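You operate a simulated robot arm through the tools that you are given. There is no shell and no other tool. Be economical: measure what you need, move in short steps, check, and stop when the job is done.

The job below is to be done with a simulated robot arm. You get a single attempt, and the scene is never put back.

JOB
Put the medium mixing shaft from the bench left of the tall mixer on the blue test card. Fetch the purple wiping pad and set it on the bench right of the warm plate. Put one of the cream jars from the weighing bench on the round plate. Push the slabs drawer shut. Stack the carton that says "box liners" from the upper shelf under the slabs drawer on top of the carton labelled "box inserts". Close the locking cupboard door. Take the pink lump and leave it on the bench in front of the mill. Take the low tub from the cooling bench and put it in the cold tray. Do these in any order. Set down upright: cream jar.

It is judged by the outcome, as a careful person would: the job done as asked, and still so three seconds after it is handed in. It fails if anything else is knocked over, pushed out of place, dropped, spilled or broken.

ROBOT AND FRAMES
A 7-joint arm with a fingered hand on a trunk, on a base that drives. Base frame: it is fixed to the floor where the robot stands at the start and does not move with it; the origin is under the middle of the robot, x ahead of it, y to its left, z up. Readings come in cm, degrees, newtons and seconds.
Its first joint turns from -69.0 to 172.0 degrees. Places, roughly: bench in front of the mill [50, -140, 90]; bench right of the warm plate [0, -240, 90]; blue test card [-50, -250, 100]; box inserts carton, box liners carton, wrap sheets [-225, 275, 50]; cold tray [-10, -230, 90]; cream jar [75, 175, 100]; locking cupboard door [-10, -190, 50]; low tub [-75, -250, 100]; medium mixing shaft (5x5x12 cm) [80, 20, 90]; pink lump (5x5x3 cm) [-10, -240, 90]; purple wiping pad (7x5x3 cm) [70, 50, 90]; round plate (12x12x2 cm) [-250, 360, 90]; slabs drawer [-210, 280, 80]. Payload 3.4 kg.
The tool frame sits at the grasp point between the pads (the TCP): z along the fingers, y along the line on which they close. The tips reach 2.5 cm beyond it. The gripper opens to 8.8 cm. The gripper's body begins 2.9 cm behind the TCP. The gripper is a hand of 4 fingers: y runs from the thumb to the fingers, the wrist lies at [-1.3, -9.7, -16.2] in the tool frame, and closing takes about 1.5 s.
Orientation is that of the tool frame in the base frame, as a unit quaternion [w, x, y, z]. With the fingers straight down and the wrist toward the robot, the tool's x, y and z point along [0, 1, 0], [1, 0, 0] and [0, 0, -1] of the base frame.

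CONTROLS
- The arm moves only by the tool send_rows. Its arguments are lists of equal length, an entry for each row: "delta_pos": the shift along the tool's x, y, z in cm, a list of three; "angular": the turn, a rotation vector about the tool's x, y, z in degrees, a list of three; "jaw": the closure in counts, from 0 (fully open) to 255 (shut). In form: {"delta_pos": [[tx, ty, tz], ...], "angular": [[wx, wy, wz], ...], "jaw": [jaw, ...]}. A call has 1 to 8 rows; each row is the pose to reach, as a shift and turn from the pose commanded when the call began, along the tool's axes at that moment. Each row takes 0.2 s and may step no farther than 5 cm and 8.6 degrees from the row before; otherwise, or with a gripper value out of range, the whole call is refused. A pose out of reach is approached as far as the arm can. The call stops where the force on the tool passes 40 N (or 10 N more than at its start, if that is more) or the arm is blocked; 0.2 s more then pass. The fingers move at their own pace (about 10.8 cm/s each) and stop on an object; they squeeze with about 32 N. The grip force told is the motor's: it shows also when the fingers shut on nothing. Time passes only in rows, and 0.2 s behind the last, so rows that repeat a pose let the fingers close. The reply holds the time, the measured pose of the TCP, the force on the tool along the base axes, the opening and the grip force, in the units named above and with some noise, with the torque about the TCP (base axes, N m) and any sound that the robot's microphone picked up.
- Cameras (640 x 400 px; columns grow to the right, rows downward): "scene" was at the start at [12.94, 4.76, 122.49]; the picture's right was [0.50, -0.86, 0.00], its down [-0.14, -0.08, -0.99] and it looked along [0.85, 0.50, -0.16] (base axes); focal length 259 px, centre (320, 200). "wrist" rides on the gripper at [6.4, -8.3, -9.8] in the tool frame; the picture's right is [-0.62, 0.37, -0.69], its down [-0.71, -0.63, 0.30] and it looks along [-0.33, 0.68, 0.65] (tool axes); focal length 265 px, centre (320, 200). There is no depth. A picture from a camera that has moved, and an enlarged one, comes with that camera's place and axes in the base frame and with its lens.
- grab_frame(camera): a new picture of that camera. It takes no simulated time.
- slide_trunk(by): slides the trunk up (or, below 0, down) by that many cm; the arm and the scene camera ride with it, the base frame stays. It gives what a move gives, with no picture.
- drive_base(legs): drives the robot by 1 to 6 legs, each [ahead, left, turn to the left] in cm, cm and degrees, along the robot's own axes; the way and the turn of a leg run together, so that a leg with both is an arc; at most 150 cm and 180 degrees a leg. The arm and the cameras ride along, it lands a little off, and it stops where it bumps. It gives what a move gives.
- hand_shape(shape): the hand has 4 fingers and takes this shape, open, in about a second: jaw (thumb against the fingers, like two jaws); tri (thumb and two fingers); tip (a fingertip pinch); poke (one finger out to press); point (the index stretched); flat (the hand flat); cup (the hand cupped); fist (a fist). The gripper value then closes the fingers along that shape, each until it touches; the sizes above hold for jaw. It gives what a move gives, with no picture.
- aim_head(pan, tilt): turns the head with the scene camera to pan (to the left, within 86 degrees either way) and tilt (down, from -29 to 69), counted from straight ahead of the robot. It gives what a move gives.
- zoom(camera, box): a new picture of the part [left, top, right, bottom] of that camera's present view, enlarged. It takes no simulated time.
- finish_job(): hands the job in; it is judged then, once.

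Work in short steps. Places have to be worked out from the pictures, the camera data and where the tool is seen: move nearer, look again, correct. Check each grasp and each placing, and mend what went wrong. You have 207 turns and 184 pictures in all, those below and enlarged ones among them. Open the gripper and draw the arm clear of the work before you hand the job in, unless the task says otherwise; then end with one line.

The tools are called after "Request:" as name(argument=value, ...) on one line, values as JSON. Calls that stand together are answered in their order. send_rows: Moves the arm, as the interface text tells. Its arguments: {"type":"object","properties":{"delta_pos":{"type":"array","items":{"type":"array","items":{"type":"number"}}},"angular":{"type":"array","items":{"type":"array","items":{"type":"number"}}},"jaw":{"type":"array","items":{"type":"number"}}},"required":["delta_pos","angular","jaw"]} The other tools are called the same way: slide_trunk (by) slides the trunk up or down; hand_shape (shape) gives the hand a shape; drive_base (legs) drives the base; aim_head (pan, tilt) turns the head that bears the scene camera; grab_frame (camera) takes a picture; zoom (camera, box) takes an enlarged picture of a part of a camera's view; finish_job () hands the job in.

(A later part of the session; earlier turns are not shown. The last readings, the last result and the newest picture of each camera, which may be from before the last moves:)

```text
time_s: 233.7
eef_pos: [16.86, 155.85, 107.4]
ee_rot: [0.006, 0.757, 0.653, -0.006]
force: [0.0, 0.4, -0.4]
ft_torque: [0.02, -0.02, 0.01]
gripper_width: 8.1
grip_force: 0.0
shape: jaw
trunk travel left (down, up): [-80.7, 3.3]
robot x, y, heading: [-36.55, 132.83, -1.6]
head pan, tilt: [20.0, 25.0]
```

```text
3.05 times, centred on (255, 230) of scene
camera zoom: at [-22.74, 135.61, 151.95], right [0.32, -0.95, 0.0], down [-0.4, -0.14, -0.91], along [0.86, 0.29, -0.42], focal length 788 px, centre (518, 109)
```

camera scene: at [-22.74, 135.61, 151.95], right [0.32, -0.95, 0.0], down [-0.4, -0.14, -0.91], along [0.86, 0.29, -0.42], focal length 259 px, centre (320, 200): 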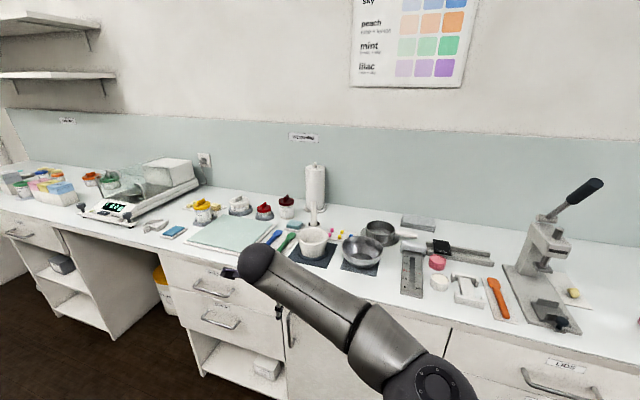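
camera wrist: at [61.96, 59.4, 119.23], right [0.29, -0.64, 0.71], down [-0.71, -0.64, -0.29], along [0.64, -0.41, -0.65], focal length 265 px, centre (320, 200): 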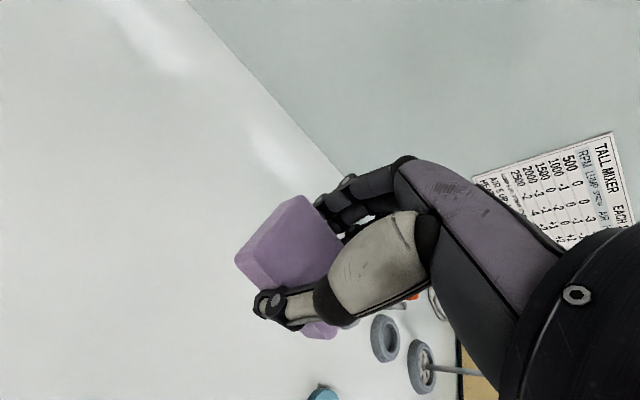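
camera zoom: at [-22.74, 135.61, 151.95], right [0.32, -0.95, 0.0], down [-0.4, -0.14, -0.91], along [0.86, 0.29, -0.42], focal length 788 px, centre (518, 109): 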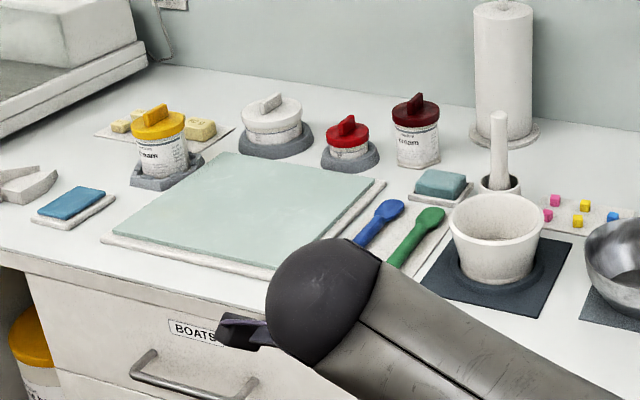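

The free-standing dark-red-lidded jar labelled "cream" stands at about (78, 187). I raise the hand, and drive over to it.

Request:
send_rows(delta_pos=[[0, 0, -3], [0, -3, -6]], angular=[[0, 0, 0], [0, 0, 0]], jaw=[0, 0])

Request:
drive_base(legs=[[0, 35, 1.6], [49, 0, 0]])

Request:
grab_frame(camera="wrist")

Request:
aim_head(pan=10, tilt=30)

Request:
grab_frame(camera="scene")

```text
time_s: 234.3
eef_pos: [13.68, 156.65, 113.54]
ee_rot: [0.007, 0.757, 0.653, -0.006]
force: [0.1, 0.4, -0.1]
ft_torque: [0.02, -0.05, -0.03]
gripper_width: 8.79
grip_force: 0.0
shape: jaw
out of reach, approached as far as the arm can: row 1
trunk travel left (down, up): [-80.7, 3.3]
robot x, y, heading: [-36.62, 132.61, -1.4]
head pan, tilt: [20.0, 25.0]
```

```text
time_s: 239.1
eef_pos: [62.4, 193.13, 113.49]
ee_rot: [0.007, 0.748, 0.663, -0.007]
force: [-0.6, 0.6, -0.4]
ft_torque: [0.01, 0.0, 0.0]
gripper_width: 8.78
grip_force: 0.1
shape: jaw
trunk travel left (down, up): [-80.7, 3.3]
robot x, y, heading: [12.73, 167.62, 0.4]
head pan, tilt: [20.0, 25.0]
```

```text
67 pictures are left
camera wrist: at [54.91, 200.56, 123.05], right [0.29, -0.65, 0.7], down [-0.71, -0.64, -0.29], along [0.64, -0.42, -0.65], focal length 265 px, centre (320, 200)
```

wrist: 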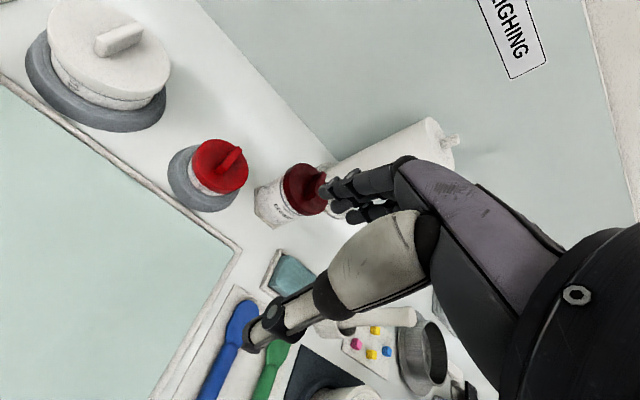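

```text
time_s: 239.8
eef_pos: [62.31, 192.95, 113.5]
ee_rot: [0.006, 0.748, 0.663, -0.007]
force: [0.9, 0.2, -0.5]
ft_torque: [0.03, -0.01, 0.02]
gripper_width: 8.77
grip_force: 0.0
shape: jaw
trunk travel left (down, up): [-80.7, 3.3]
robot x, y, heading: [12.7, 167.81, 0.2]
head pan, tilt: [10.0, 30.0]
```

```text
66 pictures are left
camera scene: at [26.57, 169.46, 151.16], right [0.18, -0.98, 0.0], down [-0.49, -0.09, -0.87], along [0.85, 0.15, -0.5], focal length 259 px, centre (320, 200)
```

scene: 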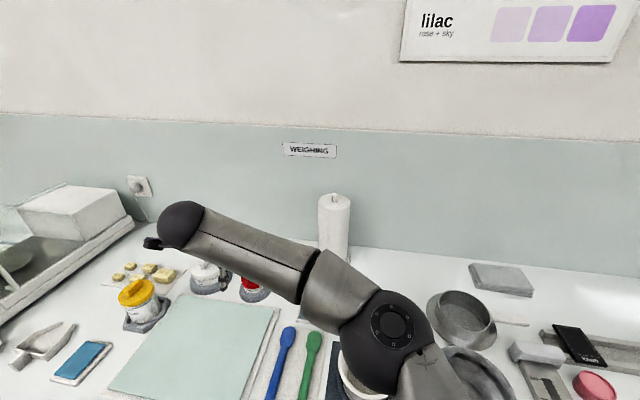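

The jar is at (78.2, 187.8), lid top z≈99.4. I drive 5 cm ahead and move above it at z≈106.

Request:
drive_base(legs=[[5, 0, 0]])

Request:
send_rows(delta_pos=[[-1.5, 3.5, 0.5], [-3, 7, 1], [-3.4, 11, 3], [-3.4, 11.3, 6]], angular=[[0, 0, 0], [0, 0, 0], [0, 0, 0], [0, 0, 0]], jaw=[0, 0, 0, 0])

Request:
grab_frame(camera="wrist")

```text
time_s: 240.8
eef_pos: [66.73, 192.85, 113.28]
ee_rot: [0.006, 0.75, 0.661, -0.007]
force: [0.2, -0.3, 0.1]
ft_torque: [0.0, 0.01, -0.01]
gripper_width: 8.78
grip_force: 0.0
shape: jaw
trunk travel left (down, up): [-80.7, 3.3]
robot x, y, heading: [16.65, 167.33, 0.0]
head pan, tilt: [10.0, 30.0]
stopped in leg 1: the robot was blocked; the commanded pose is now the measured one
```

```text
time_s: 241.8
eef_pos: [77.43, 187.06, 107.25]
ee_rot: [0.006, 0.75, 0.662, -0.007]
force: [0.3, -0.5, 1.0]
ft_torque: [-0.02, -0.01, -0.01]
gripper_width: 8.77
grip_force: 0.0
shape: jaw
out of reach, approached as far as the arm can: row 3, 4
trunk travel left (down, up): [-80.7, 3.3]
robot x, y, heading: [16.8, 167.65, -0.0]
head pan, tilt: [10.0, 30.0]
```

```text
65 pictures are left
camera wrist: at [69.99, 194.66, 116.69], right [0.29, -0.65, 0.7], down [-0.71, -0.64, -0.29], along [0.64, -0.42, -0.65], focal length 265 px, centre (320, 200)
```

wrist: 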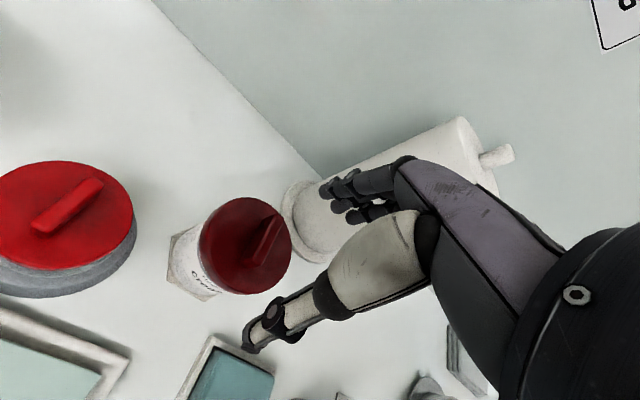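

Lid centre (78.4, 188.0). I strafe 1.5 cm left, then descend around the jar in steps watching force.

Request:
drive_base(legs=[[0, 1.5, 0]])

Request:
send_rows(delta_pos=[[0, 0.8, 1], [0, 0.8, 4], [0, 0.8, 7], [0, 0.8, 9]], angular=[[0, 0, 0], [0, 0, 0], [0, 0, 0], [0, 0, 0]], jaw=[0, 0, 0, 0])

Request:
grab_frame(camera="wrist")

```text
time_s: 242.6
eef_pos: [77.3, 188.63, 107.23]
ee_rot: [0.007, 0.751, 0.66, -0.006]
force: [1.0, -0.6, 0.9]
ft_torque: [0.01, -0.03, 0.02]
gripper_width: 8.76
grip_force: 0.1
shape: jaw
trunk travel left (down, up): [-80.7, 3.3]
robot x, y, heading: [16.35, 168.87, 0.0]
head pan, tilt: [10.0, 30.0]
```

```text
time_s: 243.5
eef_pos: [78.29, 188.38, 100.53]
ee_rot: [0.018, 0.747, 0.664, 0.009]
force: [3.6, 0.6, 27.2]
ft_torque: [-0.38, -1.57, 0.08]
gripper_width: 8.8
grip_force: 0.1
shape: jaw
trunk travel left (down, up): [-80.7, 3.3]
robot x, y, heading: [16.42, 169.17, -0.0]
head pan, tilt: [10.0, 30.0]
stopped in row 4: the force on the tool passed its limit (the readings are from after the stop); the commanded pose is now the measured one
```

```text
64 pictures are left
camera wrist: at [70.49, 195.95, 109.74], right [0.27, -0.65, 0.71], down [-0.7, -0.64, -0.32], along [0.66, -0.41, -0.62], focal length 265 px, centre (320, 200)
```

wrist: 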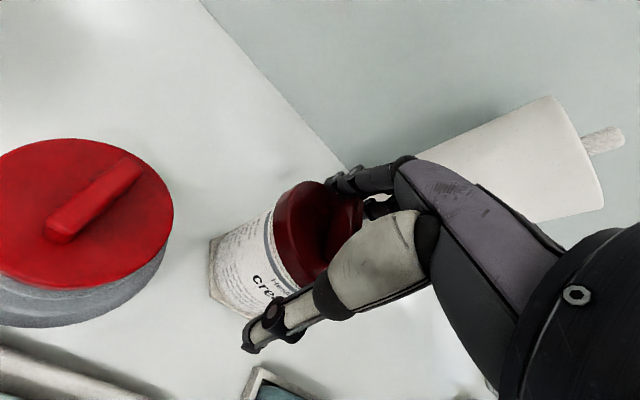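

Torque shows the fingertips resting on the lid's far edge. I rise 2 cm, shift 1.2 cm further in +x, and descend again.

Request:
send_rows(delta_pos=[[0, 0, -2], [0, 0.6, -2.5], [0, 1.2, -2.5], [0, 1.2, -1], [0, 1.2, 0.5]], angular=[[0, 0, 0], [-1, -1, 0], [-1.5, -1.5, 0], [-1.5, -1.5, 0], [-1.5, -1.5, 0]], jaw=[0, 0, 0, 0, 0])

Request:
send_rows(delta_pos=[[0, 0, 0.7], [0, 0, 1.4], [0, 0, 2.1]], angular=[[0, 0, 0], [0, 0, 0], [0, 0, 0]], jaw=[0, 0, 0])

Request:
grab_frame(camera="wrist")

```text
time_s: 244.7
eef_pos: [79.37, 187.45, 100.93]
ee_rot: [0.033, 0.747, 0.664, 0.002]
force: [0.1, -0.3, -0.3]
ft_torque: [-0.02, 0.02, 0.01]
gripper_width: 8.8
grip_force: 0.0
shape: jaw
out of reach, approached as far as the arm can: row 2, 3, 4, 5
trunk travel left (down, up): [-80.7, 3.3]
robot x, y, heading: [16.61, 169.55, -0.2]
head pan, tilt: [10.0, 30.0]
```

```text
time_s: 245.5
eef_pos: [79.44, 187.29, 98.86]
ee_rot: [0.033, 0.747, 0.664, 0.003]
force: [-0.3, 0.5, 1.8]
ft_torque: [0.01, 0.01, -0.03]
gripper_width: 8.8
grip_force: 0.1
shape: jaw
trunk travel left (down, up): [-80.7, 3.3]
robot x, y, heading: [16.42, 169.4, -0.1]
head pan, tilt: [10.0, 30.0]
```

```text
63 pictures are left
camera wrist: at [71.51, 195.1, 107.85], right [0.26, -0.63, 0.73], down [-0.7, -0.65, -0.31], along [0.67, -0.43, -0.6], focal length 265 px, centre (320, 200)
```

wrist: 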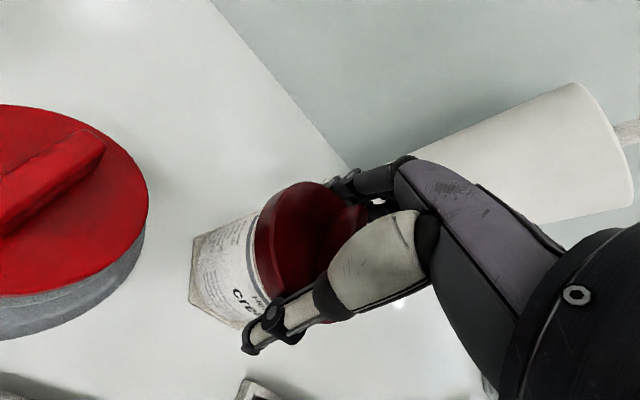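

Clear now (1.8 N). I level the hand and continue down slowly to z≈97.

Request:
send_rows(delta_pos=[[0.4, 0, 0], [0.7, 0, 0.5], [0.7, 0, 1.1], [0.7, 0, 1.7]], angular=[[1.3, 1.3, 0], [2.6, 2.6, 0], [2.6, 2.6, 0], [2.6, 2.6, 0]], jaw=[0, 0, 0, 0])

Request:
send_rows(delta_pos=[[0, 0, 0], [0, 0, 0], [0, 0, 0], [0, 0, 0], [0, 0, 0], [0, 0, 0], [0, 0, 0]], angular=[[0, 0, 0], [0, 0, 0], [0, 0, 0], [0, 0, 0], [0, 0, 0], [0, 0, 0], [0, 0, 0]], jaw=[60, 120, 180, 230, 255, 255, 255])

Request:
grab_frame(camera="wrist")

```text
time_s: 246.5
eef_pos: [79.51, 187.27, 97.82]
ee_rot: [0.001, 0.748, 0.664, 0.005]
force: [1.8, -0.3, 10.6]
ft_torque: [-0.01, -0.09, -0.02]
gripper_width: 8.81
grip_force: 0.1
shape: jaw
out of reach, approached as far as the arm can: row 2, 3, 4
trunk travel left (down, up): [-80.7, 3.3]
robot x, y, heading: [16.39, 169.26, -0.2]
head pan, tilt: [10.0, 30.0]
```

```text
time_s: 248.1
eef_pos: [79.37, 187.26, 97.71]
ee_rot: [0.001, 0.748, 0.663, 0.004]
force: [1.9, 0.9, 9.1]
ft_torque: [-0.14, -0.42, 0.07]
gripper_width: 5.79
grip_force: 31.8
shape: jaw
trunk travel left (down, up): [-80.7, 3.3]
robot x, y, heading: [17.03, 169.48, -0.0]
head pan, tilt: [10.0, 30.0]
```

```text
62 pictures are left
camera wrist: at [71.83, 194.63, 107.41], right [0.29, -0.66, 0.69], down [-0.71, -0.63, -0.31], along [0.65, -0.4, -0.65], focal length 265 px, centre (320, 200)
```

wrist: 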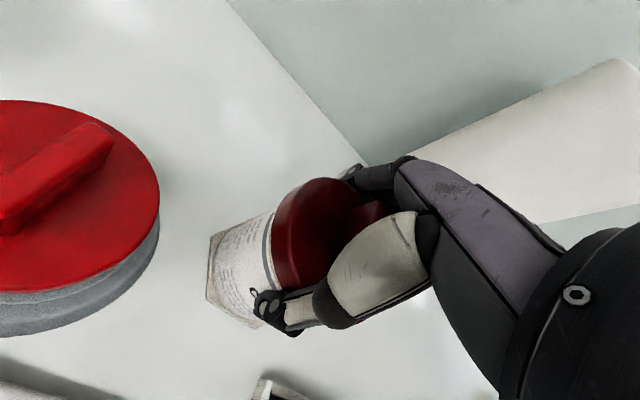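

Gripped below the lid edge (5.8 cm). I lift gently and check.

Request:
send_rows(delta_pos=[[0, 0, -0.4], [0, 0, -0.8], [0, 0, -1.4], [0, 0, -2], [0, 0, -3]], angular=[[0, 0, 0], [0, 0, 0], [0, 0, 0], [0, 0, 0], [0, 0, 0]], jaw=[255, 255, 255, 255, 255])

Request:
grab_frame(camera="wrist")

```text
time_s: 249.3
eef_pos: [79.5, 187.28, 100.54]
ee_rot: [0.0, 0.748, 0.663, 0.004]
force: [0.5, -0.1, -0.2]
ft_torque: [-0.01, 0.04, -0.02]
gripper_width: 5.8
grip_force: 31.4
shape: jaw
trunk travel left (down, up): [-80.7, 3.3]
robot x, y, heading: [16.81, 169.65, -0.3]
head pan, tilt: [10.0, 30.0]
```

```text
61 pictures are left
camera wrist: at [71.99, 194.56, 110.32], right [0.29, -0.66, 0.69], down [-0.71, -0.63, -0.31], along [0.64, -0.4, -0.65], focal length 265 px, centre (320, 200)
```

wrist: 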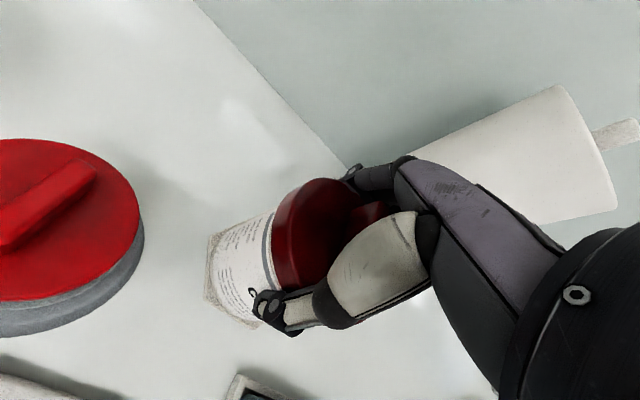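

The jar came up whole. I raise it while drawing it back, then back the base away.

Request:
send_rows(delta_pos=[[0, -0.5, -3], [0, -2, -6], [0, -4, -9], [0, -6, -12]], angular=[[0, 0, 0], [0, 0, 0], [0, 0, 0], [0, 0, 0]], jaw=[255, 255, 255, 255])

Request:
drive_base(legs=[[-70, 0, 0]])

Request:
aim_head(pan=85, tilt=15)

Request:
grab_frame(camera="scene")

```text
time_s: 250.3
eef_pos: [73.39, 187.99, 112.68]
ee_rot: [0.001, 0.748, 0.663, 0.004]
force: [0.0, 0.6, -0.6]
ft_torque: [0.0, -0.03, 0.0]
gripper_width: 5.76
grip_force: 31.6
shape: jaw
trunk travel left (down, up): [-80.7, 3.3]
robot x, y, heading: [16.43, 168.9, -0.1]
head pan, tilt: [10.0, 30.0]
```

```text
time_s: 254.2
eef_pos: [2.81, 188.11, 112.64]
ee_rot: [0.0, 0.747, 0.665, 0.004]
force: [0.1, -0.6, -0.6]
ft_torque: [0.02, -0.02, 0.02]
gripper_width: 5.77
grip_force: 31.9
shape: jaw
trunk travel left (down, up): [-80.7, 3.3]
robot x, y, heading: [-53.61, 169.11, 0.2]
head pan, tilt: [10.0, 30.0]
```

```text
time_s: 255.7
eef_pos: [2.88, 188.13, 112.47]
ee_rot: [0.0, 0.747, 0.665, 0.004]
force: [0.1, 0.4, 0.9]
ft_torque: [-0.01, 0.0, -0.01]
gripper_width: 5.76
grip_force: 31.2
shape: jaw
trunk travel left (down, up): [-80.7, 3.3]
robot x, y, heading: [-54.08, 169.52, 0.2]
head pan, tilt: [85.0, 15.0]
```

```text
60 pictures are left
camera scene: at [-48.1, 178.69, 153.57], right [1.0, -0.08, 0.0], down [-0.02, -0.26, -0.97], along [0.08, 0.96, -0.26], focal length 259 px, centre (320, 200)
```

scene: 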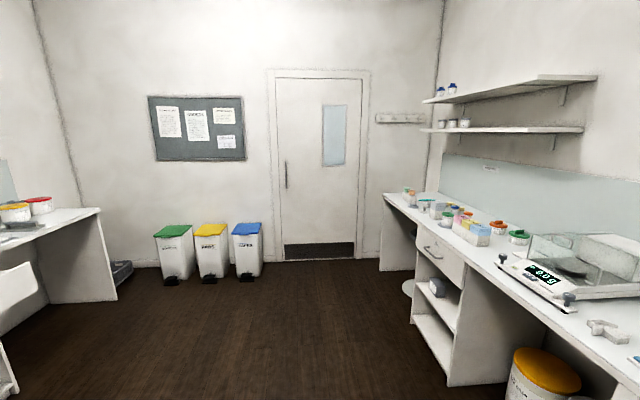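

I turn around toward the third bench at the back left, drive nearer and look.

Request:
drive_base(legs=[[0, 0, 179], [70, -120, 0]])

Request:
aim_head(pan=0, tilt=22)

Request:
grab_frame(camera="scene")

```text
time_s: 269.9
eef_pos: [-180.2, 269.17, 112.65]
ee_rot: [-0.004, -0.67, 0.742, 0.001]
force: [0.4, -0.1, -0.9]
ft_torque: [-0.03, 0.03, 0.01]
gripper_width: 5.72
grip_force: 31.4
shape: jaw
trunk travel left (down, up): [-80.7, 3.3]
robot x, y, heading: [-124.16, 288.65, -179.2]
head pan, tilt: [85.0, 15.0]
```

```text
time_s: 271.5
eef_pos: [-180.36, 269.02, 112.74]
ee_rot: [-0.004, -0.669, 0.743, 0.0]
force: [0.1, -0.7, 0.1]
ft_torque: [-0.01, 0.02, 0.0]
gripper_width: 5.71
grip_force: 32.3
shape: jaw
trunk travel left (down, up): [-80.7, 3.3]
robot x, y, heading: [-123.86, 288.3, -179.3]
head pan, tilt: [0.0, 22.0]
```

```text
59 pictures are left
camera scene: at [-138.21, 288.59, 152.44], right [-0.02, 1.0, 0.0], down [0.37, 0.01, -0.93], along [-0.93, -0.02, -0.37], focal length 259 px, centre (320, 200)
```

scene: 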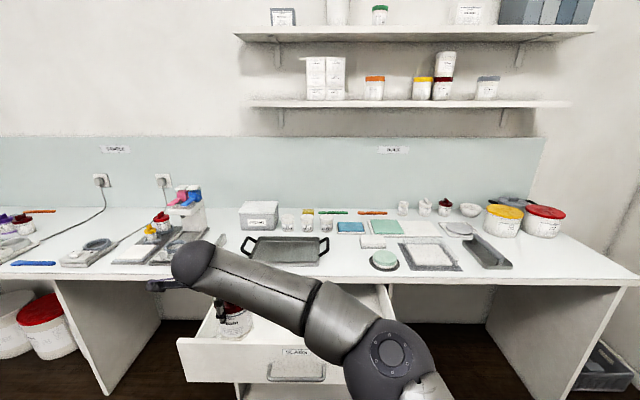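

The round plate is at about (-253.6, 354.6). I strafe right and approach so the jar comes near it.

Request:
drive_base(legs=[[40, -77, -0.7], [24, 0, 0]])

Request:
aim_head(pan=5, tilt=35)

Request:
grab_frame(camera="scene")

Request:
grab_frame(camera="wrist")

```text
time_s: 277.4
eef_pos: [-243.89, 348.16, 112.7]
ee_rot: [-0.004, -0.658, 0.753, 0.0]
force: [1.2, 0.2, -0.9]
ft_torque: [-0.01, -0.03, -0.01]
gripper_width: 5.74
grip_force: 32.4
shape: jaw
trunk travel left (down, up): [-80.7, 3.3]
robot x, y, heading: [-187.17, 366.16, 179.2]
head pan, tilt: [0.0, 22.0]
```

```text
time_s: 278.1
eef_pos: [-243.85, 348.06, 112.61]
ee_rot: [-0.003, -0.658, 0.753, 0.001]
force: [1.1, -0.1, -0.2]
ft_torque: [-0.02, 0.0, 0.01]
gripper_width: 5.71
grip_force: 31.8
shape: jaw
trunk travel left (down, up): [-80.7, 3.3]
robot x, y, heading: [-186.8, 366.04, 179.2]
head pan, tilt: [5.0, 35.0]
```

```text
58 pictures are left
camera scene: at [-200.72, 365.45, 150.38], right [-0.07, 1.0, 0.0], down [0.57, 0.04, -0.82], along [-0.82, -0.06, -0.57], focal length 259 px, centre (320, 200)
```

scene: 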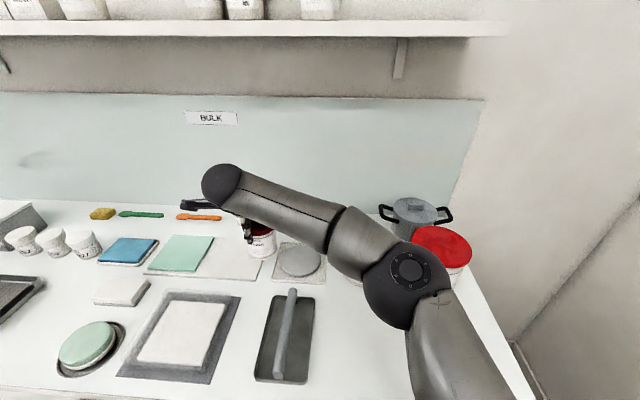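

```text
57 pictures are left
camera wrist: at [-236.36, 340.57, 122.37], right [-0.28, 0.67, 0.69], down [0.72, 0.62, -0.31], along [-0.64, 0.41, -0.65], focal length 265 px, centre (320, 200)
```

wrist: 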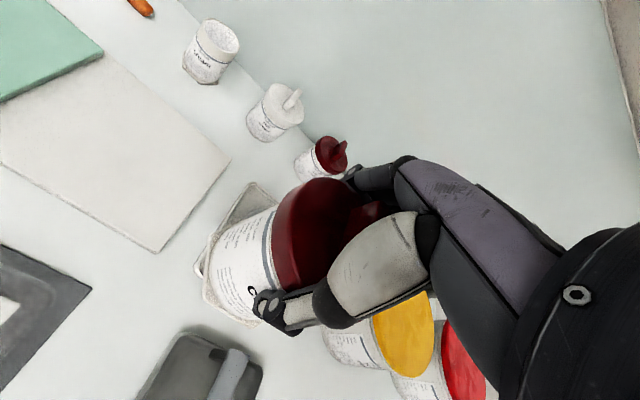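

The round plate's centre is about (-253.3, 355.6). I drive 6 cm ahead and strafe 5 cm right, then adjust with the arm.

Request:
drive_base(legs=[[0, -5, 0], [6, 0, 0.8]])

Request:
grab_frame(camera="scene")

```text
time_s: 279.6
eef_pos: [-249.54, 352.39, 112.61]
ee_rot: [-0.004, -0.664, 0.748, 0.0]
force: [0.2, 0.2, -0.2]
ft_torque: [0.04, 0.02, 0.0]
gripper_width: 5.76
grip_force: 32.1
shape: jaw
trunk travel left (down, up): [-80.7, 3.3]
robot x, y, heading: [-192.83, 371.21, 179.7]
head pan, tilt: [5.0, 35.0]
```

```text
56 pictures are left
camera scene: at [-206.65, 370.38, 150.37], right [-0.09, 1.0, 0.0], down [0.57, 0.05, -0.82], along [-0.82, -0.07, -0.57], focal length 259 px, centre (320, 200)
```

scene: 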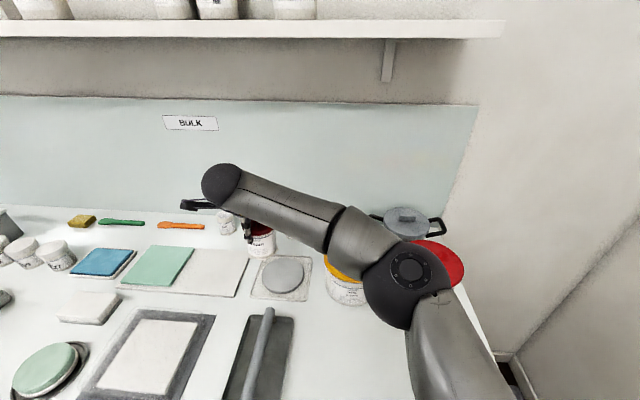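

Plate at (-253.8, 355.8). I move the jar over it and down to about 3 cm above.

Request:
send_rows(delta_pos=[[-1.7, 2.7, 1], [-3.5, 5.5, 3], [-3.5, 5.5, 6.5], [-3.5, 5.5, 9.5]], angular=[[0, 0, 0], [0, 0, 0], [0, 0, 0], [0, 0, 0]], jaw=[255, 255, 255, 255])

Request:
zoom(camera="scene", box=[200, 200, 360, 320])

Request:
grab_frame(camera="wrist")

```text
time_s: 280.6
eef_pos: [-254.63, 356.44, 102.88]
ee_rot: [-0.004, -0.663, 0.749, 0.0]
force: [-0.4, 0.3, 0.0]
ft_torque: [0.01, 0.0, 0.0]
gripper_width: 5.71
grip_force: 32.0
shape: jaw
trunk travel left (down, up): [-80.7, 3.3]
robot x, y, heading: [-192.49, 371.04, 179.6]
head pan, tilt: [5.0, 35.0]
```

```text
3.33 times, centred on (280, 260) of scene
camera zoom: at [-206.67, 370.33, 150.37], right [-0.09, 1.0, 0.0], down [0.57, 0.05, -0.82], along [-0.82, -0.07, -0.57], focal length 862 px, centre (453, 0)
```

zoom: 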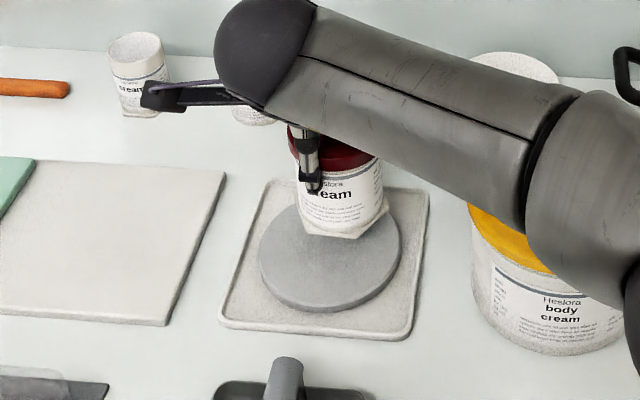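

```text
54 pictures are left
camera wrist: at [-247.06, 349.1, 112.68], right [-0.29, 0.66, 0.69], down [0.71, 0.63, -0.31], along [-0.64, 0.4, -0.65], focal length 265 px, centre (320, 200)
```

wrist: 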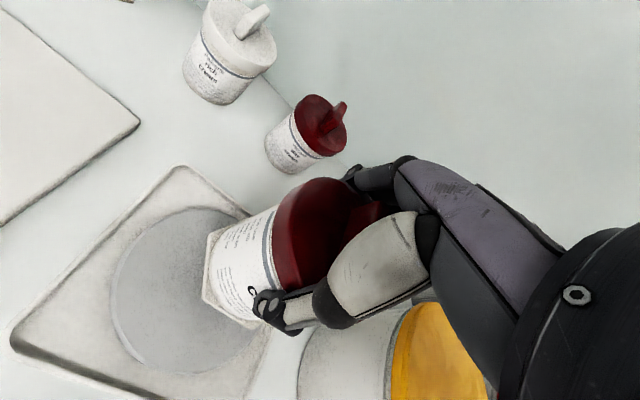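

The jar must shift about (+1.8, -1.3) to be centred; then I lower it onto the plate.

Request:
send_rows(delta_pos=[[0.5, -1, 0], [1.1, -1.9, 0], [1.1, -1.9, 1.5], [1.1, -1.9, 2.5], [1.1, -1.9, 3.1]], angular=[[0, 0, 0], [0, 0, 0], [0, 0, 0], [0, 0, 0], [0, 0, 0]], jaw=[255, 255, 255, 255, 255])

Request:
zoom(camera="scene", box=[200, 200, 360, 320])

```text
time_s: 281.8
eef_pos: [-252.83, 355.01, 100.08]
ee_rot: [-0.004, -0.663, 0.748, 0.0]
force: [-0.5, 0.5, -0.3]
ft_torque: [0.01, 0.0, -0.03]
gripper_width: 5.74
grip_force: 31.8
shape: jaw
trunk travel left (down, up): [-80.7, 3.3]
robot x, y, heading: [-192.65, 371.19, 179.9]
head pan, tilt: [5.0, 35.0]
```

```text
3.33 times, centred on (280, 260) of scene
camera zoom: at [-206.6, 370.3, 150.38], right [-0.09, 1.0, 0.0], down [0.57, 0.05, -0.82], along [-0.82, -0.07, -0.57], focal length 862 px, centre (453, 0)
```

zoom: 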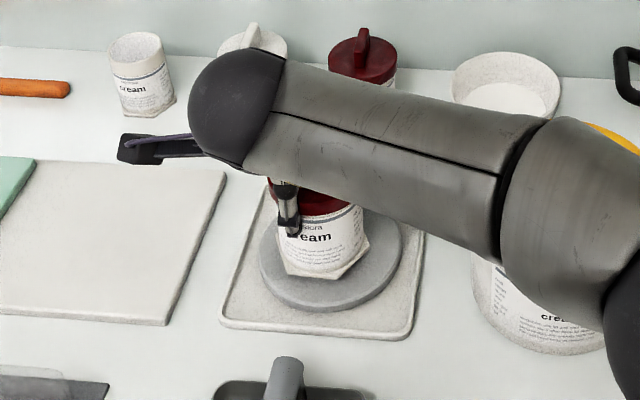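

Well centred. I lower until contact.

Request:
send_rows(delta_pos=[[0, 0, 0.3], [0, 0, 0.6], [0, 0, 0.9]], angular=[[0, 0, 0], [0, 0, 0], [0, 0, 0]], jaw=[255, 255, 255])

```text
time_s: 282.6
eef_pos: [-252.75, 354.88, 99.39]
ee_rot: [-0.005, -0.664, 0.748, 0.001]
force: [-0.1, -1.9, 7.4]
ft_torque: [0.08, 0.18, -0.01]
gripper_width: 5.71
grip_force: 31.8
shape: jaw
trunk travel left (down, up): [-80.7, 3.3]
robot x, y, heading: [-192.34, 371.04, 179.9]
head pan, tilt: [5.0, 35.0]
```

Contact at 7 N. I release slowly and rise straight up.

Request:
send_rows(delta_pos=[[0, 0, 0], [0, 0, 0], [0, 0, 0], [0, 0, 0], [0, 0, -0.5], [0, 0, -1.2], [0, 0, -2.2], [0, 0, -3.5]], angular=[[0, 0, 0], [0, 0, 0], [0, 0, 0], [0, 0, 0], [0, 0, 0], [0, 0, 0], [0, 0, 0], [0, 0, 0]], jaw=[200, 140, 70, 0, 0, 0, 0, 0])

Request:
send_rows(delta_pos=[[0, 0, -3], [0, 0, -7], [0, 0, -11]], angular=[[0, 0, 0], [0, 0, 0], [0, 0, 0]], jaw=[0, 0, 0])

Request:
grab_frame(camera="wrist")

```text
time_s: 284.4
eef_pos: [-252.9, 355.15, 102.66]
ee_rot: [-0.003, -0.663, 0.748, 0.0]
force: [-0.1, 0.0, -0.2]
ft_torque: [-0.03, -0.01, -0.01]
gripper_width: 8.8
grip_force: 0.1
shape: jaw
trunk travel left (down, up): [-80.7, 3.3]
robot x, y, heading: [-192.47, 370.94, 180.0]
head pan, tilt: [5.0, 35.0]
```

```text
time_s: 285.2
eef_pos: [-252.73, 355.02, 113.76]
ee_rot: [-0.003, -0.663, 0.749, 0.001]
force: [0.2, 0.3, 0.2]
ft_torque: [0.0, -0.03, -0.03]
gripper_width: 8.8
grip_force: 0.0
shape: jaw
trunk travel left (down, up): [-80.7, 3.3]
robot x, y, heading: [-192.78, 371.15, 180.2]
head pan, tilt: [5.0, 35.0]
```

```text
52 pictures are left
camera wrist: at [-245.15, 347.7, 123.33], right [-0.29, 0.66, 0.69], down [0.71, 0.63, -0.31], along [-0.64, 0.4, -0.65], focal length 265 px, centre (320, 200)
```

wrist: 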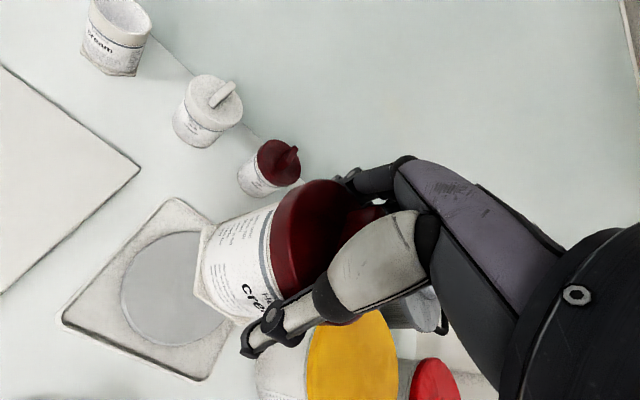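

The jar is wedged in the open hand and came up with it. I close again to secure it and lower it back onto the plate.

Request:
send_rows(delta_pos=[[0, 0, 0], [0, 0, 0], [0, 0, 0], [0, 0, 0], [0, 0, 0]], angular=[[0, 0, 0], [0, 0, 0], [0, 0, 0], [0, 0, 0], [0, 0, 0]], jaw=[80, 160, 255, 255, 255])

Request:
send_rows(delta_pos=[[0, 0, 4], [0, 0, 8], [0, 0, 12], [0, 0, 13.6]], angular=[[0, 0, 0], [0, 0, 0], [0, 0, 0], [0, 0, 0]], jaw=[255, 255, 255, 255])

Request:
send_rows(delta_pos=[[0, 0, 0.3], [0, 0, 0.6], [0, 0, 0.9]], angular=[[0, 0, 0], [0, 0, 0], [0, 0, 0]], jaw=[255, 255, 255])

Request:
zoom(camera="scene", box=[200, 200, 360, 320])

```text
time_s: 286.4
eef_pos: [-252.75, 355.08, 113.54]
ee_rot: [-0.004, -0.664, 0.748, 0.001]
force: [0.5, -0.2, 0.5]
ft_torque: [-0.03, -0.02, 0.02]
gripper_width: 5.94
grip_force: 32.0
shape: jaw
trunk travel left (down, up): [-80.7, 3.3]
robot x, y, heading: [-192.81, 371.14, 179.9]
head pan, tilt: [5.0, 35.0]
heard: snap
```

```text
time_s: 287.4
eef_pos: [-252.89, 355.08, 100.06]
ee_rot: [-0.004, -0.663, 0.749, 0.001]
force: [-1.5, -1.0, 3.3]
ft_torque: [0.09, 0.04, 0.02]
gripper_width: 5.91
grip_force: 32.3
shape: jaw
trunk travel left (down, up): [-80.7, 3.3]
robot x, y, heading: [-192.78, 370.92, 179.7]
head pan, tilt: [5.0, 35.0]
```

```text
time_s: 288.2
eef_pos: [-252.57, 354.93, 99.74]
ee_rot: [-0.008, -0.664, 0.748, 0.003]
force: [-2.8, -6.7, 27.4]
ft_torque: [0.35, 0.47, 0.08]
gripper_width: 5.82
grip_force: 31.9
shape: jaw
trunk travel left (down, up): [-80.7, 3.3]
robot x, y, heading: [-192.66, 371.05, 179.8]
head pan, tilt: [5.0, 35.0]
```

```text
3.33 times, centred on (280, 260) of scene
camera zoom: at [-206.06, 370.19, 150.46], right [-0.09, 1.0, 0.0], down [0.57, 0.05, -0.82], along [-0.82, -0.07, -0.57], focal length 862 px, centre (453, 0)
```

zoom: 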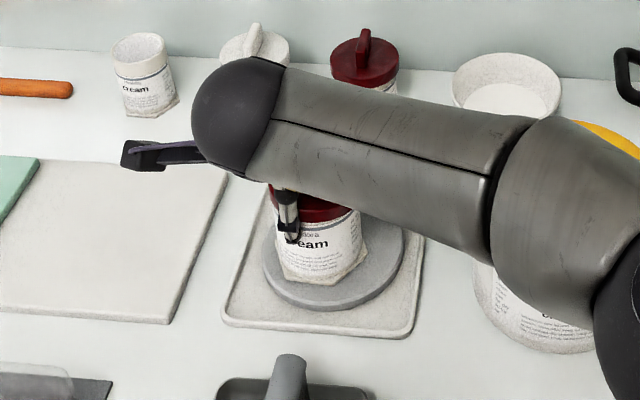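

It is back on the plate. I open, and use the "flat" hand shape to free the wedged lid.

Request:
send_rows(delta_pos=[[0, 0, 0.2], [0, 0, 0.2], [0, 0, 0.2], [0, 0, 0.2], [0, 0, 0.2]], angular=[[0, 0, 0], [0, 0, 0], [0, 0, 0], [0, 0, 0], [0, 0, 0]], jaw=[200, 140, 70, 0, 0])

Request:
hand_shape(shape="flat")

Request:
zoom(camera="scene", box=[200, 200, 360, 320])

Request:
grab_frame(camera="wrist")

```text
time_s: 289.4
eef_pos: [-252.59, 355.09, 99.11]
ee_rot: [-0.003, -0.662, 0.749, 0.001]
force: [1.7, -3.8, 14.3]
ft_torque: [0.02, -0.07, 0.06]
gripper_width: 8.77
grip_force: 0.1
shape: jaw
trunk travel left (down, up): [-80.7, 3.3]
robot x, y, heading: [-192.7, 370.98, 180.0]
head pan, tilt: [5.0, 35.0]
```

```text
time_s: 290.3
eef_pos: [-252.78, 355.03, 98.95]
ee_rot: [-0.003, -0.663, 0.748, 0.0]
force: [0.4, 0.4, 2.0]
ft_torque: [-0.01, 0.01, 0.0]
gripper_width: 8.07
grip_force: 0.0
shape: flat
trunk travel left (down, up): [-80.7, 3.3]
robot x, y, heading: [-192.68, 371.12, 179.8]
head pan, tilt: [5.0, 35.0]
```

```text
3.33 times, centred on (280, 260) of scene
camera zoom: at [-206.58, 370.32, 150.37], right [-0.09, 1.0, 0.0], down [0.57, 0.05, -0.82], along [-0.82, -0.07, -0.57], focal length 862 px, centre (453, 0)
```

zoom: 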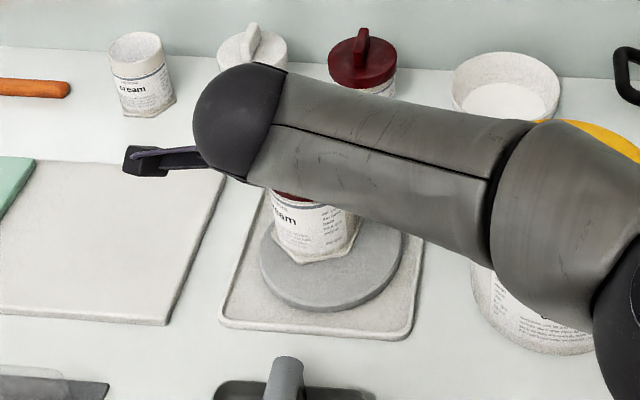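

```text
49 pictures are left
camera wrist: at [-245.28, 347.72, 108.6], right [-0.29, 0.66, 0.69], down [0.71, 0.63, -0.31], along [-0.64, 0.4, -0.65], focal length 265 px, centre (320, 200)
```

wrist: 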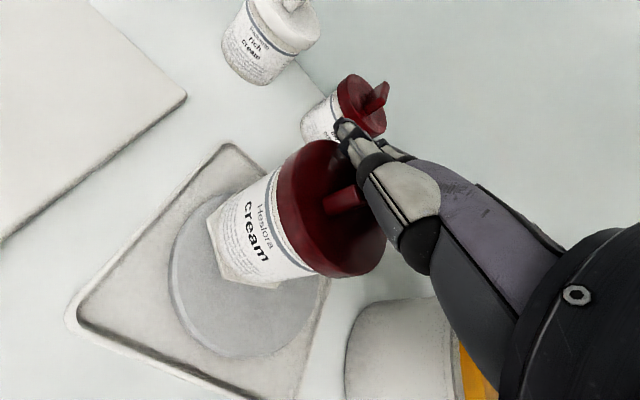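

The jar is free and stands upright on the plate with its lid on. I rise straight up and check.

Request:
send_rows(delta_pos=[[0, 0, -1], [0, 0, -3], [0, 0, -7], [0, 0, -11], [0, 0, -14]], angular=[[0, 0, 0], [0, 0, 0], [0, 0, 0], [0, 0, 0], [0, 0, 0]], jaw=[0, 0, 0, 0, 0])

Request:
drive_base(legs=[[-40, 0, 0]])

Request:
zoom(camera="scene", box=[200, 100, 440, 270])

```text
time_s: 291.5
eef_pos: [-252.61, 355.02, 113.09]
ee_rot: [-0.003, -0.664, 0.748, 0.0]
force: [0.0, 0.2, 0.3]
ft_torque: [0.02, 0.01, -0.02]
gripper_width: 8.07
grip_force: 0.1
shape: flat
trunk travel left (down, up): [-80.7, 3.3]
robot x, y, heading: [-192.54, 371.08, 179.7]
head pan, tilt: [5.0, 35.0]
heard: snap
```

```text
time_s: 294.0
eef_pos: [-212.95, 354.84, 112.97]
ee_rot: [-0.004, -0.664, 0.747, -0.001]
force: [-1.1, -0.2, 0.3]
ft_torque: [-0.01, -0.02, 0.0]
gripper_width: 8.03
grip_force: 0.0
shape: flat
trunk travel left (down, up): [-80.7, 3.3]
robot x, y, heading: [-152.91, 370.74, -179.9]
head pan, tilt: [5.0, 35.0]
```

```text
2.35 times, centred on (320, 185) of scene
camera zoom: at [-166.9, 370.26, 150.38], right [-0.09, 1.0, 0.0], down [0.57, 0.05, -0.82], along [-0.82, -0.07, -0.57], focal length 609 px, centre (320, 235)
```

zoom: 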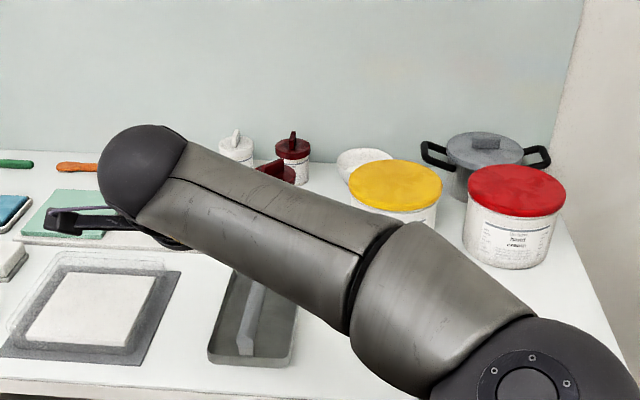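

A snap was heard while rising; I strafe left toward the drawer and look back at the jar.

Request:
drive_base(legs=[[0, 50, 0]])

Request:
aim_head(pan=-25, tilt=30)

Request:
grab_frame(camera="scene")

```text
time_s: 296.9
eef_pos: [-213.1, 305.52, 113.1]
ee_rot: [-0.003, -0.663, 0.748, 0.0]
force: [-0.5, 0.3, -0.5]
ft_torque: [-0.01, 0.04, 0.03]
gripper_width: 8.08
grip_force: 0.2
shape: flat
trunk travel left (down, up): [-80.7, 3.3]
robot x, y, heading: [-152.7, 321.83, 179.9]
head pan, tilt: [5.0, 35.0]
```

```text
time_s: 297.9
eef_pos: [-213.06, 305.45, 113.04]
ee_rot: [-0.003, -0.663, 0.748, 0.0]
force: [0.5, 0.2, -0.1]
ft_torque: [-0.01, 0.01, -0.03]
gripper_width: 8.08
grip_force: 0.1
shape: flat
trunk travel left (down, up): [-80.7, 3.3]
robot x, y, heading: [-152.87, 321.55, 179.9]
head pan, tilt: [-25.0, 30.0]
```

```text
47 pictures are left
camera scene: at [-166.35, 325.43, 151.15], right [0.42, 0.91, 0.0], down [0.45, -0.21, -0.87], along [-0.78, 0.37, -0.5], focal length 259 px, centre (320, 200)
```

scene: 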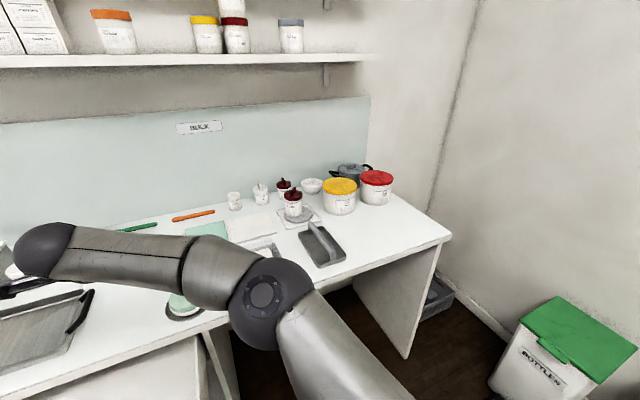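

Request:
zoom(camera="scene", box=[255, 165, 335, 235])

```text
5.71 times, centred on (295, 200) of scene
camera zoom: at [-166.35, 325.43, 151.15], right [0.42, 0.91, 0.0], down [0.45, -0.21, -0.87], along [-0.78, 0.37, -0.5], focal length 1478 px, centre (463, 200)
```

zoom: 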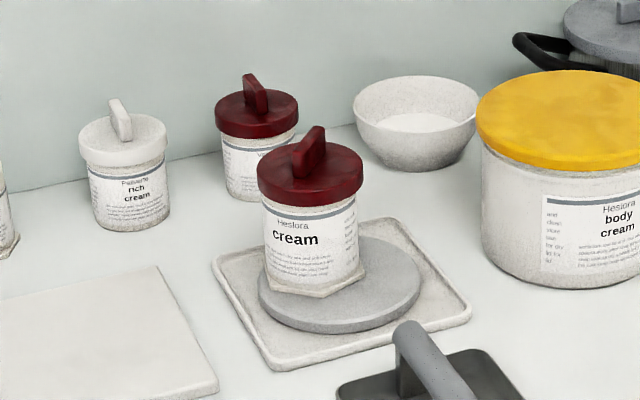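

The jar stands upright on the round plate, lid on. Next the drawer: I make a fist, back off, strafe left in front of it and retract the arm.

Request:
hand_shape(shape="fist")

Request:
drive_base(legs=[[-14, 31, 0]])

Request:
send_rows(delta_pos=[[0, -4.5, 0], [0, -9, 0], [0, -13.5, 0], [0, -18, 0], [0, -22, 0], [0, -26, 0]], angular=[[0, 0, 0], [0, 0, 0], [0, 0, 0], [0, 0, 0], [0, 0, 0], [0, 0, 0]], jaw=[255, 255, 255, 255, 255, 255])

Request:
slide_trunk(by=-31)

Request:
aim_head(pan=10, tilt=40)

Request:
grab_frame(camera="scene")

```text
time_s: 298.8
eef_pos: [-213.03, 305.56, 113.03]
ee_rot: [-0.004, -0.664, 0.748, 0.0]
force: [-0.7, -0.7, -0.3]
ft_torque: [-0.02, -0.01, -0.01]
gripper_width: 0.0
grip_force: 0.1
shape: fist
trunk travel left (down, up): [-80.7, 3.3]
robot x, y, heading: [-153.21, 321.44, 179.9]
head pan, tilt: [-25.0, 30.0]
```

```text
time_s: 301.0
eef_pos: [-199.21, 274.42, 113.06]
ee_rot: [-0.003, -0.661, 0.75, 0.0]
force: [-0.3, -0.1, 0.2]
ft_torque: [-0.03, 0.02, -0.01]
gripper_width: 0.0
grip_force: 0.0
shape: fist
trunk travel left (down, up): [-80.7, 3.3]
robot x, y, heading: [-139.38, 290.15, 179.7]
head pan, tilt: [-25.0, 30.0]
```

```text
time_s: 302.4
eef_pos: [-173.27, 271.18, 112.89]
ee_rot: [-0.004, -0.662, 0.75, 0.0]
force: [0.2, 0.3, -0.6]
ft_torque: [0.01, 0.01, 0.02]
gripper_width: 0.02
grip_force: 0.0
shape: fist
trunk travel left (down, up): [-80.7, 3.3]
robot x, y, heading: [-139.21, 290.38, 179.7]
head pan, tilt: [-25.0, 30.0]
```

```text
time_s: 305.5
eef_pos: [-173.26, 271.31, 81.91]
ee_rot: [-0.004, -0.662, 0.75, 0.001]
force: [0.9, -0.7, -0.2]
ft_torque: [0.02, -0.02, 0.01]
gripper_width: 0.0
grip_force: 0.1
shape: fist
trunk travel left (down, up): [-49.7, 34.3]
robot x, y, heading: [-139.39, 290.2, 179.8]
head pan, tilt: [-25.0, 30.0]
```

```text
time_s: 306.5
eef_pos: [-173.3, 271.31, 81.88]
ee_rot: [-0.004, -0.662, 0.749, 0.0]
force: [0.5, -0.7, 0.6]
ft_torque: [0.03, 0.03, 0.0]
gripper_width: 0.0
grip_force: 0.1
shape: fist
trunk travel left (down, up): [-49.7, 34.3]
robot x, y, heading: [-139.46, 290.33, 179.9]
head pan, tilt: [10.0, 40.0]
```

```text
45 pictures are left
camera scene: at [-152.67, 288.82, 118.62], right [-0.17, 0.99, 0.0], down [0.63, 0.11, -0.77], along [-0.76, -0.13, -0.64], focal length 259 px, centre (320, 200)
```

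scene: 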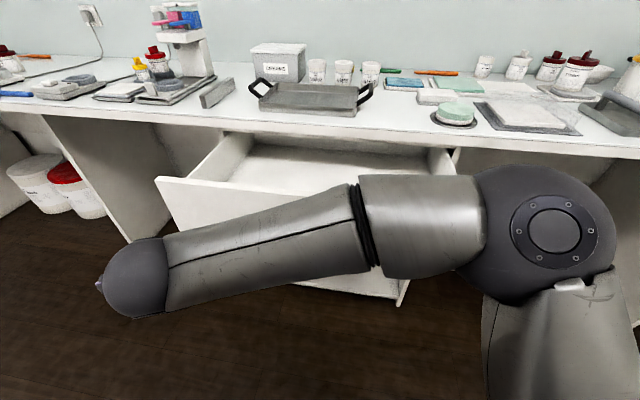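

The drawer spans y≈248–312, front at x≈-190. I strafe right 9 cm to its middle, lower 6 cm and begin pushing.

Request:
drive_base(legs=[[0, -9, 0]])

Request:
slide_trunk(by=-6)

Request:
send_rows(delta_pos=[[0.3, 2.5, 0], [0.6, 5, 0], [0.9, 7.5, 0], [1.2, 10, 0], [1.5, 12.5, 0], [1.8, 15, 0], [2.1, 17.5, 0], [2.4, 20, 0]], angular=[[0, 0, 0], [0, 0, 0], [0, 0, 0], [0, 0, 0], [0, 0, 0], [0, 0, 0], [0, 0, 0], [0, 0, 0]], jaw=[255, 255, 255, 255, 255, 255, 255, 255])

Request:
grab_frame(camera="scene")

```text
time_s: 307.6
eef_pos: [-173.24, 280.35, 81.84]
ee_rot: [-0.004, -0.661, 0.751, 0.0]
force: [0.9, 0.8, 0.5]
ft_torque: [0.01, -0.02, 0.01]
gripper_width: 0.0
grip_force: 0.1
shape: fist
trunk travel left (down, up): [-49.7, 34.3]
robot x, y, heading: [-139.13, 299.55, 179.6]
head pan, tilt: [10.0, 40.0]
```

```text
time_s: 308.6
eef_pos: [-173.28, 280.24, 75.91]
ee_rot: [-0.004, -0.661, 0.75, 0.0]
force: [-0.9, 1.1, 0.7]
ft_torque: [0.03, 0.0, 0.0]
gripper_width: 0.0
grip_force: 0.1
shape: fist
trunk travel left (down, up): [-43.7, 40.3]
robot x, y, heading: [-139.63, 299.03, 179.3]
head pan, tilt: [10.0, 40.0]
```

```text
time_s: 310.4
eef_pos: [-193.41, 280.6, 75.84]
ee_rot: [-0.003, -0.66, 0.751, 0.0]
force: [0.5, 0.5, 0.8]
ft_torque: [0.0, 0.0, 0.01]
gripper_width: 0.03
grip_force: 0.1
shape: fist
trunk travel left (down, up): [-43.7, 40.3]
robot x, y, heading: [-139.1, 299.22, 179.6]
head pan, tilt: [10.0, 40.0]
```

```text
44 pictures are left
camera scene: at [-152.65, 297.83, 112.62], right [-0.17, 0.99, 0.0], down [0.63, 0.11, -0.77], along [-0.76, -0.13, -0.64], focal length 259 px, centre (320, 200)
```

scene: 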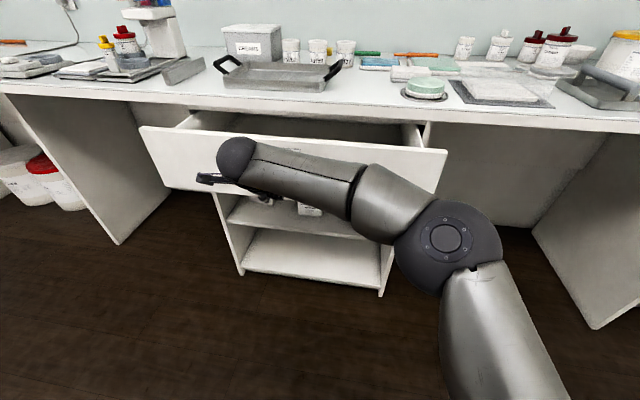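

The drawer front has begun moving in with little force. I keep pushing until it stops.

Request:
send_rows(delta_pos=[[0.25, 2, 0], [0.5, 4, 0], [0.75, 6, 0], [1, 8, 0], [1.25, 10, 0], [1.5, 12, 0], [1.75, 14, 0], [2, 16, 0]], angular=[[0, 0, 0], [0, 0, 0], [0, 0, 0], [0, 0, 0], [0, 0, 0], [0, 0, 0], [0, 0, 0], [0, 0, 0]], jaw=[255, 255, 255, 255, 255, 255, 255, 255])

Request:
grab_frame(camera="scene")

```text
time_s: 312.2
eef_pos: [-201.33, 281.67, 75.16]
ee_rot: [-0.004, -0.66, 0.751, 0.0]
force: [0.1, -0.5, 0.7]
ft_torque: [0.02, -0.01, 0.02]
gripper_width: 0.0
grip_force: 0.0
shape: fist
out of reach, approached as far as the arm can: row 4, 5, 6, 7, 8
trunk travel left (down, up): [-43.7, 40.3]
robot x, y, heading: [-139.25, 298.86, 179.7]
head pan, tilt: [10.0, 40.0]
```

```text
43 pictures are left
camera scene: at [-152.62, 297.83, 112.62], right [-0.17, 0.99, 0.0], down [0.63, 0.11, -0.77], along [-0.76, -0.13, -0.64], focal length 259 px, centre (320, 200)
```

scene: 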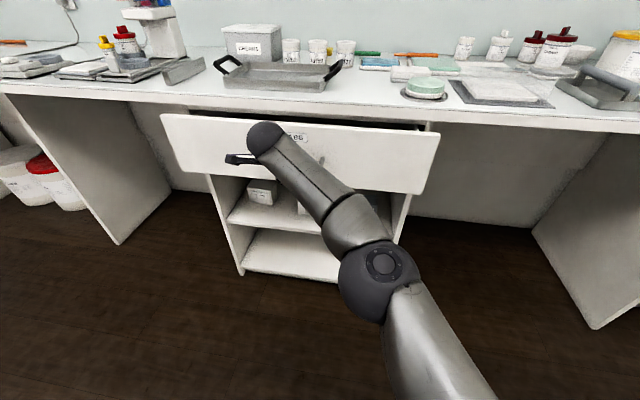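

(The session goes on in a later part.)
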